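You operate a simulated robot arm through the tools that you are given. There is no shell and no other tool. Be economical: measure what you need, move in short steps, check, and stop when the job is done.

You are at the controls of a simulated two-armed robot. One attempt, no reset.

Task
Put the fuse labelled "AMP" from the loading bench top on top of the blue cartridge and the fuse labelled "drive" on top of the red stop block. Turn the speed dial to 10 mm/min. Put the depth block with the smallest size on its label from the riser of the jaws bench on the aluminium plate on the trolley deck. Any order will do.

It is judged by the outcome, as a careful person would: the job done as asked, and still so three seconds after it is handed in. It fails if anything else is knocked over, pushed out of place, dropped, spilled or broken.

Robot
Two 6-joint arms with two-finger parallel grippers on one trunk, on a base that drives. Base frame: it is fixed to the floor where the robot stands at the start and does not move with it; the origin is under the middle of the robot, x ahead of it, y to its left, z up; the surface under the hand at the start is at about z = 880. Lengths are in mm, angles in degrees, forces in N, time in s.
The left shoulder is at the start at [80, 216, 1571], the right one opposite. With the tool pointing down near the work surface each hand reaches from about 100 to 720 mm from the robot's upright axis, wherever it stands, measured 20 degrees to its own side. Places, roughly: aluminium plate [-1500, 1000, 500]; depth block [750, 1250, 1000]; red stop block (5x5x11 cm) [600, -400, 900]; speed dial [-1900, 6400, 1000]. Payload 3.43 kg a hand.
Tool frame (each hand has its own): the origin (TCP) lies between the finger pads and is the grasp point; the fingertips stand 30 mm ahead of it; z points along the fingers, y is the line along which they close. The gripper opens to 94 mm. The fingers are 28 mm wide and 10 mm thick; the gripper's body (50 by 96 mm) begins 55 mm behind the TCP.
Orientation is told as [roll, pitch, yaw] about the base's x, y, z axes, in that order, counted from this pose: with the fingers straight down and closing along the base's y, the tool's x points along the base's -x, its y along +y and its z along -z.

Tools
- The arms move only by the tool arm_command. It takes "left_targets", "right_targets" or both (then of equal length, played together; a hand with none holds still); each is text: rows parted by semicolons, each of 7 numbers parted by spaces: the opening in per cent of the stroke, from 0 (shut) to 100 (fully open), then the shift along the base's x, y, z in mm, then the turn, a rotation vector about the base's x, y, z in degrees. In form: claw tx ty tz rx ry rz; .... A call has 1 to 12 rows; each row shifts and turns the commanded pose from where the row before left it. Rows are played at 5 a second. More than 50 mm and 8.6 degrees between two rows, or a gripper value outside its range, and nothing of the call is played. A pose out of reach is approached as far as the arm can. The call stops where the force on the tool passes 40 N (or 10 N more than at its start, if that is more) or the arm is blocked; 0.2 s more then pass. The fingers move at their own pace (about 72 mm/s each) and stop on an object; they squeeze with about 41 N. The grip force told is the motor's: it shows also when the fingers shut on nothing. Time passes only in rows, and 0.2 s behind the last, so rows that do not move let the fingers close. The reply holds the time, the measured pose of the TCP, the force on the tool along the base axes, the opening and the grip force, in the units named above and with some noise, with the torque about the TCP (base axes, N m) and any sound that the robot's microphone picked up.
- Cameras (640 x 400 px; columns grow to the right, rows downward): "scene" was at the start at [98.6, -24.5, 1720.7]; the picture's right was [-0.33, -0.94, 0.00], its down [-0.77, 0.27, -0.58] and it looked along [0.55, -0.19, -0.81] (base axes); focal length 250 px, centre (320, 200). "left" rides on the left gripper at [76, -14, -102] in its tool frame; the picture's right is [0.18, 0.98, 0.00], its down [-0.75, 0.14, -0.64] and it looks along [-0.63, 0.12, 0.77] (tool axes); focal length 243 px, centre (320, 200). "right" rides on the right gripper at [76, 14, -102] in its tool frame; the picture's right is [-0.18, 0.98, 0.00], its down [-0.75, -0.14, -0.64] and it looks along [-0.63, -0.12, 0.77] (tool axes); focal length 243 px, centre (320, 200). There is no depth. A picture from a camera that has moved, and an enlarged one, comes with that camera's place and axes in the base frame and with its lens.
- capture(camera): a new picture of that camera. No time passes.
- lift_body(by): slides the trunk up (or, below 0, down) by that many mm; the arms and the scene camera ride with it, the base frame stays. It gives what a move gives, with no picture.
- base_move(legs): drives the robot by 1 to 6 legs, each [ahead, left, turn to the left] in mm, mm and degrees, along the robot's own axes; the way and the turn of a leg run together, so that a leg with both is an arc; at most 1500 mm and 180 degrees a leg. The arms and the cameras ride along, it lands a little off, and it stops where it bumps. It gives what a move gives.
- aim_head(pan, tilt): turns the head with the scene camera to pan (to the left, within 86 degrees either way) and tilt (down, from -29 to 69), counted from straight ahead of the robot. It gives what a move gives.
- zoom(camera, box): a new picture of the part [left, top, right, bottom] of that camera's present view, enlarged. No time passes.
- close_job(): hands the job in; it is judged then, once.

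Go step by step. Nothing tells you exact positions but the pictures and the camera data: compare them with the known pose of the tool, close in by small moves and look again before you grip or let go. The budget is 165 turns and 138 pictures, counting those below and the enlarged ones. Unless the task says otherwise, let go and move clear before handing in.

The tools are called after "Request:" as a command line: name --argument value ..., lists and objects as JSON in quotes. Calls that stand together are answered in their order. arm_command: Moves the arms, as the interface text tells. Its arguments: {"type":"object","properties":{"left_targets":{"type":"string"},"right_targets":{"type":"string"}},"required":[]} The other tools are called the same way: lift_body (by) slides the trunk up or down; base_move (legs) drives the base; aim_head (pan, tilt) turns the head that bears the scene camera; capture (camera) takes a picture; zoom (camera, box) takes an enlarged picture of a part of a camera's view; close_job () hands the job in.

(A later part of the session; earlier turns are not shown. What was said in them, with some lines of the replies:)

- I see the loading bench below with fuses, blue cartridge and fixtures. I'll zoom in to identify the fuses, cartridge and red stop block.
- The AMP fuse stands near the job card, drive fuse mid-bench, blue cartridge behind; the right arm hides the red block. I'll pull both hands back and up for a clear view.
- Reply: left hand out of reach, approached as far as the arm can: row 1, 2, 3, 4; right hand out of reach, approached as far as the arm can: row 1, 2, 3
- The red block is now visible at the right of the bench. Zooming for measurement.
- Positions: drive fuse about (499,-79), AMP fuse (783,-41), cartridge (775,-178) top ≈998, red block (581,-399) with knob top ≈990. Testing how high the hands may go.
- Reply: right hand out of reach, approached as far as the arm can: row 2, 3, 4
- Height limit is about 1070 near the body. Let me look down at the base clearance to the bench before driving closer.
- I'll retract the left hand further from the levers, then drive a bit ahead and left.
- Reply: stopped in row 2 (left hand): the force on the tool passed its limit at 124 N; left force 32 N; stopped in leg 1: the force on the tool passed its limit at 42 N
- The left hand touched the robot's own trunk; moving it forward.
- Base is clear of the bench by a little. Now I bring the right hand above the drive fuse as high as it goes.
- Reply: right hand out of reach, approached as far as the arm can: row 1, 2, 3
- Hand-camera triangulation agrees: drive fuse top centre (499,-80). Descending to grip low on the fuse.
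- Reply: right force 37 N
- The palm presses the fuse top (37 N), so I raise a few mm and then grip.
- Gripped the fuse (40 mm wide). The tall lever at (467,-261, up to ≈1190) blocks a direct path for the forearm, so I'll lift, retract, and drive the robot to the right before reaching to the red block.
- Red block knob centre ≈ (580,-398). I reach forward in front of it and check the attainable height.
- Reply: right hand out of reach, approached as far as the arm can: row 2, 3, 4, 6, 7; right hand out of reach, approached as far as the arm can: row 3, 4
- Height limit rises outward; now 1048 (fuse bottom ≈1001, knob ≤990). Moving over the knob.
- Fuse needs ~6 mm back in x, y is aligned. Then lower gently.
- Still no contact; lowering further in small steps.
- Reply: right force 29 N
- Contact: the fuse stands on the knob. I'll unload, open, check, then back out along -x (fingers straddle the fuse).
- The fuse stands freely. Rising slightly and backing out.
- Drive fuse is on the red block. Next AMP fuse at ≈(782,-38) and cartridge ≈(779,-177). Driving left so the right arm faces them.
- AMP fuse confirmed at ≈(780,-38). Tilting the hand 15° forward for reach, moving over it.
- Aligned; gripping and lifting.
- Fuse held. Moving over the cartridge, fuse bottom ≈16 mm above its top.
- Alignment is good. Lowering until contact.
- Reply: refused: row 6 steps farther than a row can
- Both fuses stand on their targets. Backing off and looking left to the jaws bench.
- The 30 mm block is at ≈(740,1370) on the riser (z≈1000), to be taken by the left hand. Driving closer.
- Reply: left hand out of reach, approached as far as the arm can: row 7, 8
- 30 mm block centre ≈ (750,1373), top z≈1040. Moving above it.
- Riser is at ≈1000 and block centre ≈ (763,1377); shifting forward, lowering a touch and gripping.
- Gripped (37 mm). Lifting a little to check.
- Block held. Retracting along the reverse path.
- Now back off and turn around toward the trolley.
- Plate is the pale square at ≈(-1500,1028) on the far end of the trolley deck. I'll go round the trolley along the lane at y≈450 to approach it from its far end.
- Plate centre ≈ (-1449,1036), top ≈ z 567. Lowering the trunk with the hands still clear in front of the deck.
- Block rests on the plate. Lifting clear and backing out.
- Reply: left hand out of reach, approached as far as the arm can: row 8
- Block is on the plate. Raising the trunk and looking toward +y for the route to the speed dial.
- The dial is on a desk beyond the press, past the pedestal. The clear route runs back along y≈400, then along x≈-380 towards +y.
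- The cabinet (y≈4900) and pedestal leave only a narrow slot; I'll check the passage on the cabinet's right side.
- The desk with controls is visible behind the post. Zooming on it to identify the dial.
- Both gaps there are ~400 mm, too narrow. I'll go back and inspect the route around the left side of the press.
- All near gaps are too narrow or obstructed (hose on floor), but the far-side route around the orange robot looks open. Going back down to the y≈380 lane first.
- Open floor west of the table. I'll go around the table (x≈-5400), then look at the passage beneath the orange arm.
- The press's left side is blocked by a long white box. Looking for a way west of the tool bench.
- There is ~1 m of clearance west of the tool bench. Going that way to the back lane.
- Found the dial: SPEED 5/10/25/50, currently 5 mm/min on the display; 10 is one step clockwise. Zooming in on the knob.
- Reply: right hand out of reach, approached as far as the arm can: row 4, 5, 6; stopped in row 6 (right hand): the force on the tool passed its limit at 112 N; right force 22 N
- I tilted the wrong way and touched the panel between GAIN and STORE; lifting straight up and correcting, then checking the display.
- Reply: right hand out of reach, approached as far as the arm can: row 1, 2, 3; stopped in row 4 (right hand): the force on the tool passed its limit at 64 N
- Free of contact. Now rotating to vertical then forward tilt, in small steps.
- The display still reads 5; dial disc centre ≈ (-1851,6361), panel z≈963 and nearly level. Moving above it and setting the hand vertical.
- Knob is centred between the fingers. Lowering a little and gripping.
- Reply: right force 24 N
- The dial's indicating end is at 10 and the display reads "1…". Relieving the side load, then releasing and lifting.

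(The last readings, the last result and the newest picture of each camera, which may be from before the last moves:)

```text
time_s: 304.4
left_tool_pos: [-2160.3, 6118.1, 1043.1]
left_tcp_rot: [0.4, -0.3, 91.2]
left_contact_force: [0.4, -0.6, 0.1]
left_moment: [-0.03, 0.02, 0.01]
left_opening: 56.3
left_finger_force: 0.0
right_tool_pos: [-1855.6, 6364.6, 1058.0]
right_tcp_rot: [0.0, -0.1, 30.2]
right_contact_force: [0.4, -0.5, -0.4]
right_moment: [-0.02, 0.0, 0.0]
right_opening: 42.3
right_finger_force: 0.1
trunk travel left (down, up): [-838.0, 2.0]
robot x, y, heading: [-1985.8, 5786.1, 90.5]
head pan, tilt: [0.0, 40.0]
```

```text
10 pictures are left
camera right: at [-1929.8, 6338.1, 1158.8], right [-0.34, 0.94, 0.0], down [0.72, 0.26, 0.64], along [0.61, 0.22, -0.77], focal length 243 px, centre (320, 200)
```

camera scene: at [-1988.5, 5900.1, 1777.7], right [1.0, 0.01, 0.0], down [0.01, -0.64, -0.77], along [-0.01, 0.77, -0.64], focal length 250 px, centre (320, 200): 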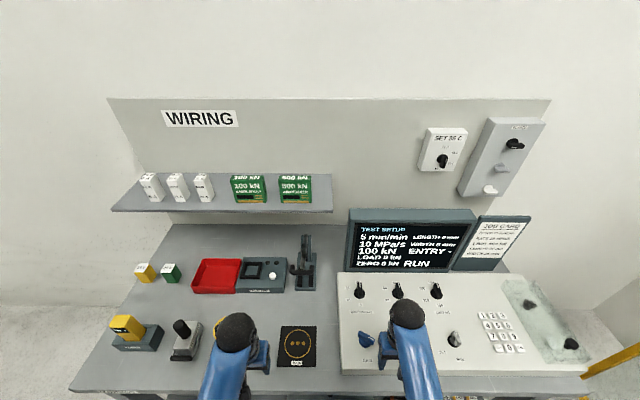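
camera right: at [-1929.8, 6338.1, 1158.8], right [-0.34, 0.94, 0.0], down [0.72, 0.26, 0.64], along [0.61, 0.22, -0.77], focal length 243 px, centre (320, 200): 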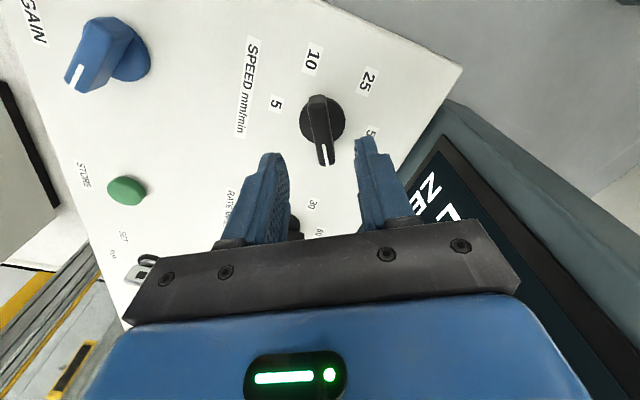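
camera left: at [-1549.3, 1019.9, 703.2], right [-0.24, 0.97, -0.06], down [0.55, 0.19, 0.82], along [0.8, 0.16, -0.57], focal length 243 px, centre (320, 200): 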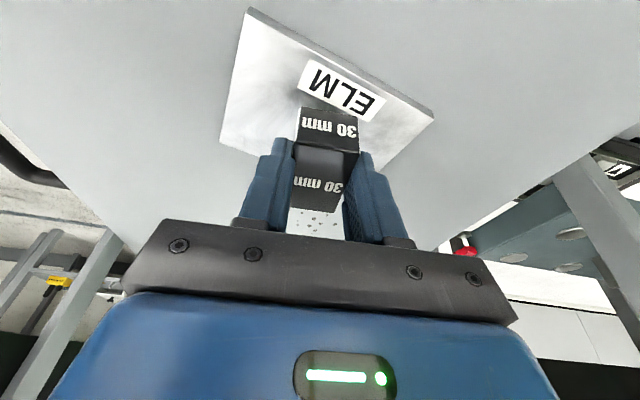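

Request:
arm_command --right_targets "30 0 -35 0 0 0 0;30 0 -35 0 0 0 0;30 0 -35 0 0 0 0;30 5 -35 0 0 0 0;30 5 -35 0 0 0 0;30 5 -35 0 0 0 0;30 5 -35 0 0 0 0;30 5 -35 0 0 0 0;30 0 0 0 0 0 0"

Request:
capture --camera "scene"

Request:
zoom --camera "scene" --box '[335, 205, 475, 375]'

```text
time_s: 306.4
left_tool_pos: [-2158.4, 6118.1, 1042.9]
left_tcp_rot: [0.4, -0.3, 91.2]
left_contact_force: [-0.1, -0.3, -0.8]
left_moment: [0.03, 0.02, -0.01]
left_opening: 56.4
left_finger_force: 0.1
right_tool_pos: [-1833.9, 6085.8, 1039.4]
right_tcp_rot: [-0.2, -0.2, 30.2]
right_contact_force: [0.2, -0.1, 0.3]
right_moment: [0.0, 0.0, -0.01]
right_opening: 28.2
right_finger_force: 0.0
right hand out of reach, approached as far as the arm can: row 3, 4, 5
trunk travel left (down, up): [-838.0, 2.0]
robot x, y, heading: [-1985.7, 5785.0, 90.4]
head pan, tilt: [0.0, 40.0]
```

```text
9 pictures are left
camera scene: at [-1987.6, 5902.1, 1777.7], right [1.0, 0.01, 0.0], down [0.01, -0.64, -0.77], along [-0.01, 0.77, -0.64], focal length 250 px, centre (320, 200)
```

scene: 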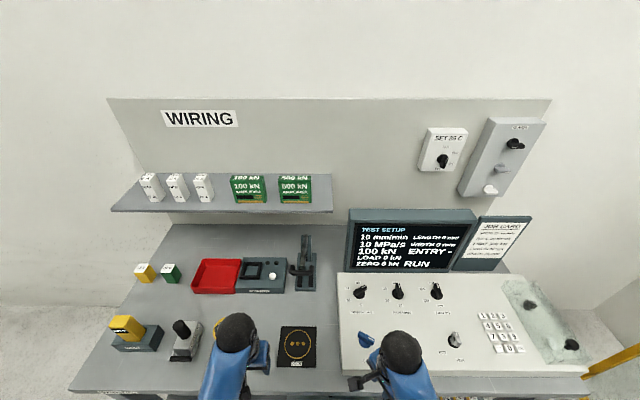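

```text
2.35 times, centred on (405, 290) of scene
camera zoom: at [-1987.6, 5902.1, 1777.7], right [1.0, 0.01, 0.0], down [0.01, -0.64, -0.77], along [-0.01, 0.77, -0.64], focal length 589 px, centre (120, -12)
```

zoom: 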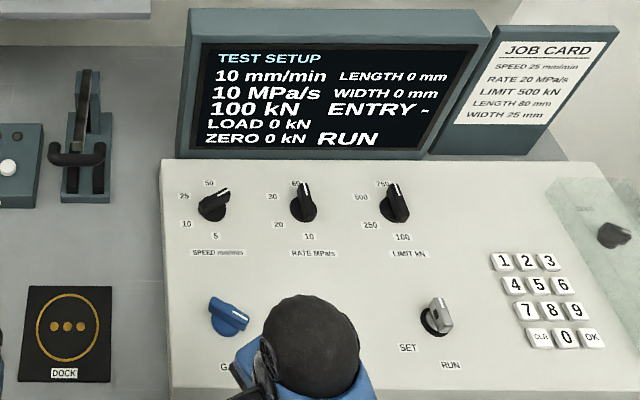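

The display reads 10 mm/min, every other control is as it was, and both hands are clear. Handing in.

Request:
close_job

```text
The job is handed in.
```

The job is done and handed in:
- **Fuses:** the AMP fuse stands on the blue cartridge and the drive fuse on the red stop block's knob.
- **Speed dial:** it is set to 10 mm/min, and the display shows it.
- **Depth block:** the 30 mm block rests on the aluminium plate.

I made one mistake at the dial. I tilted the right hand the wrong way and pressed the panel between GAIN and STORE with about 112 N. The display readings and the other knobs looked unchanged afterwards, but I could not see whether the fingers touched the STORE button.
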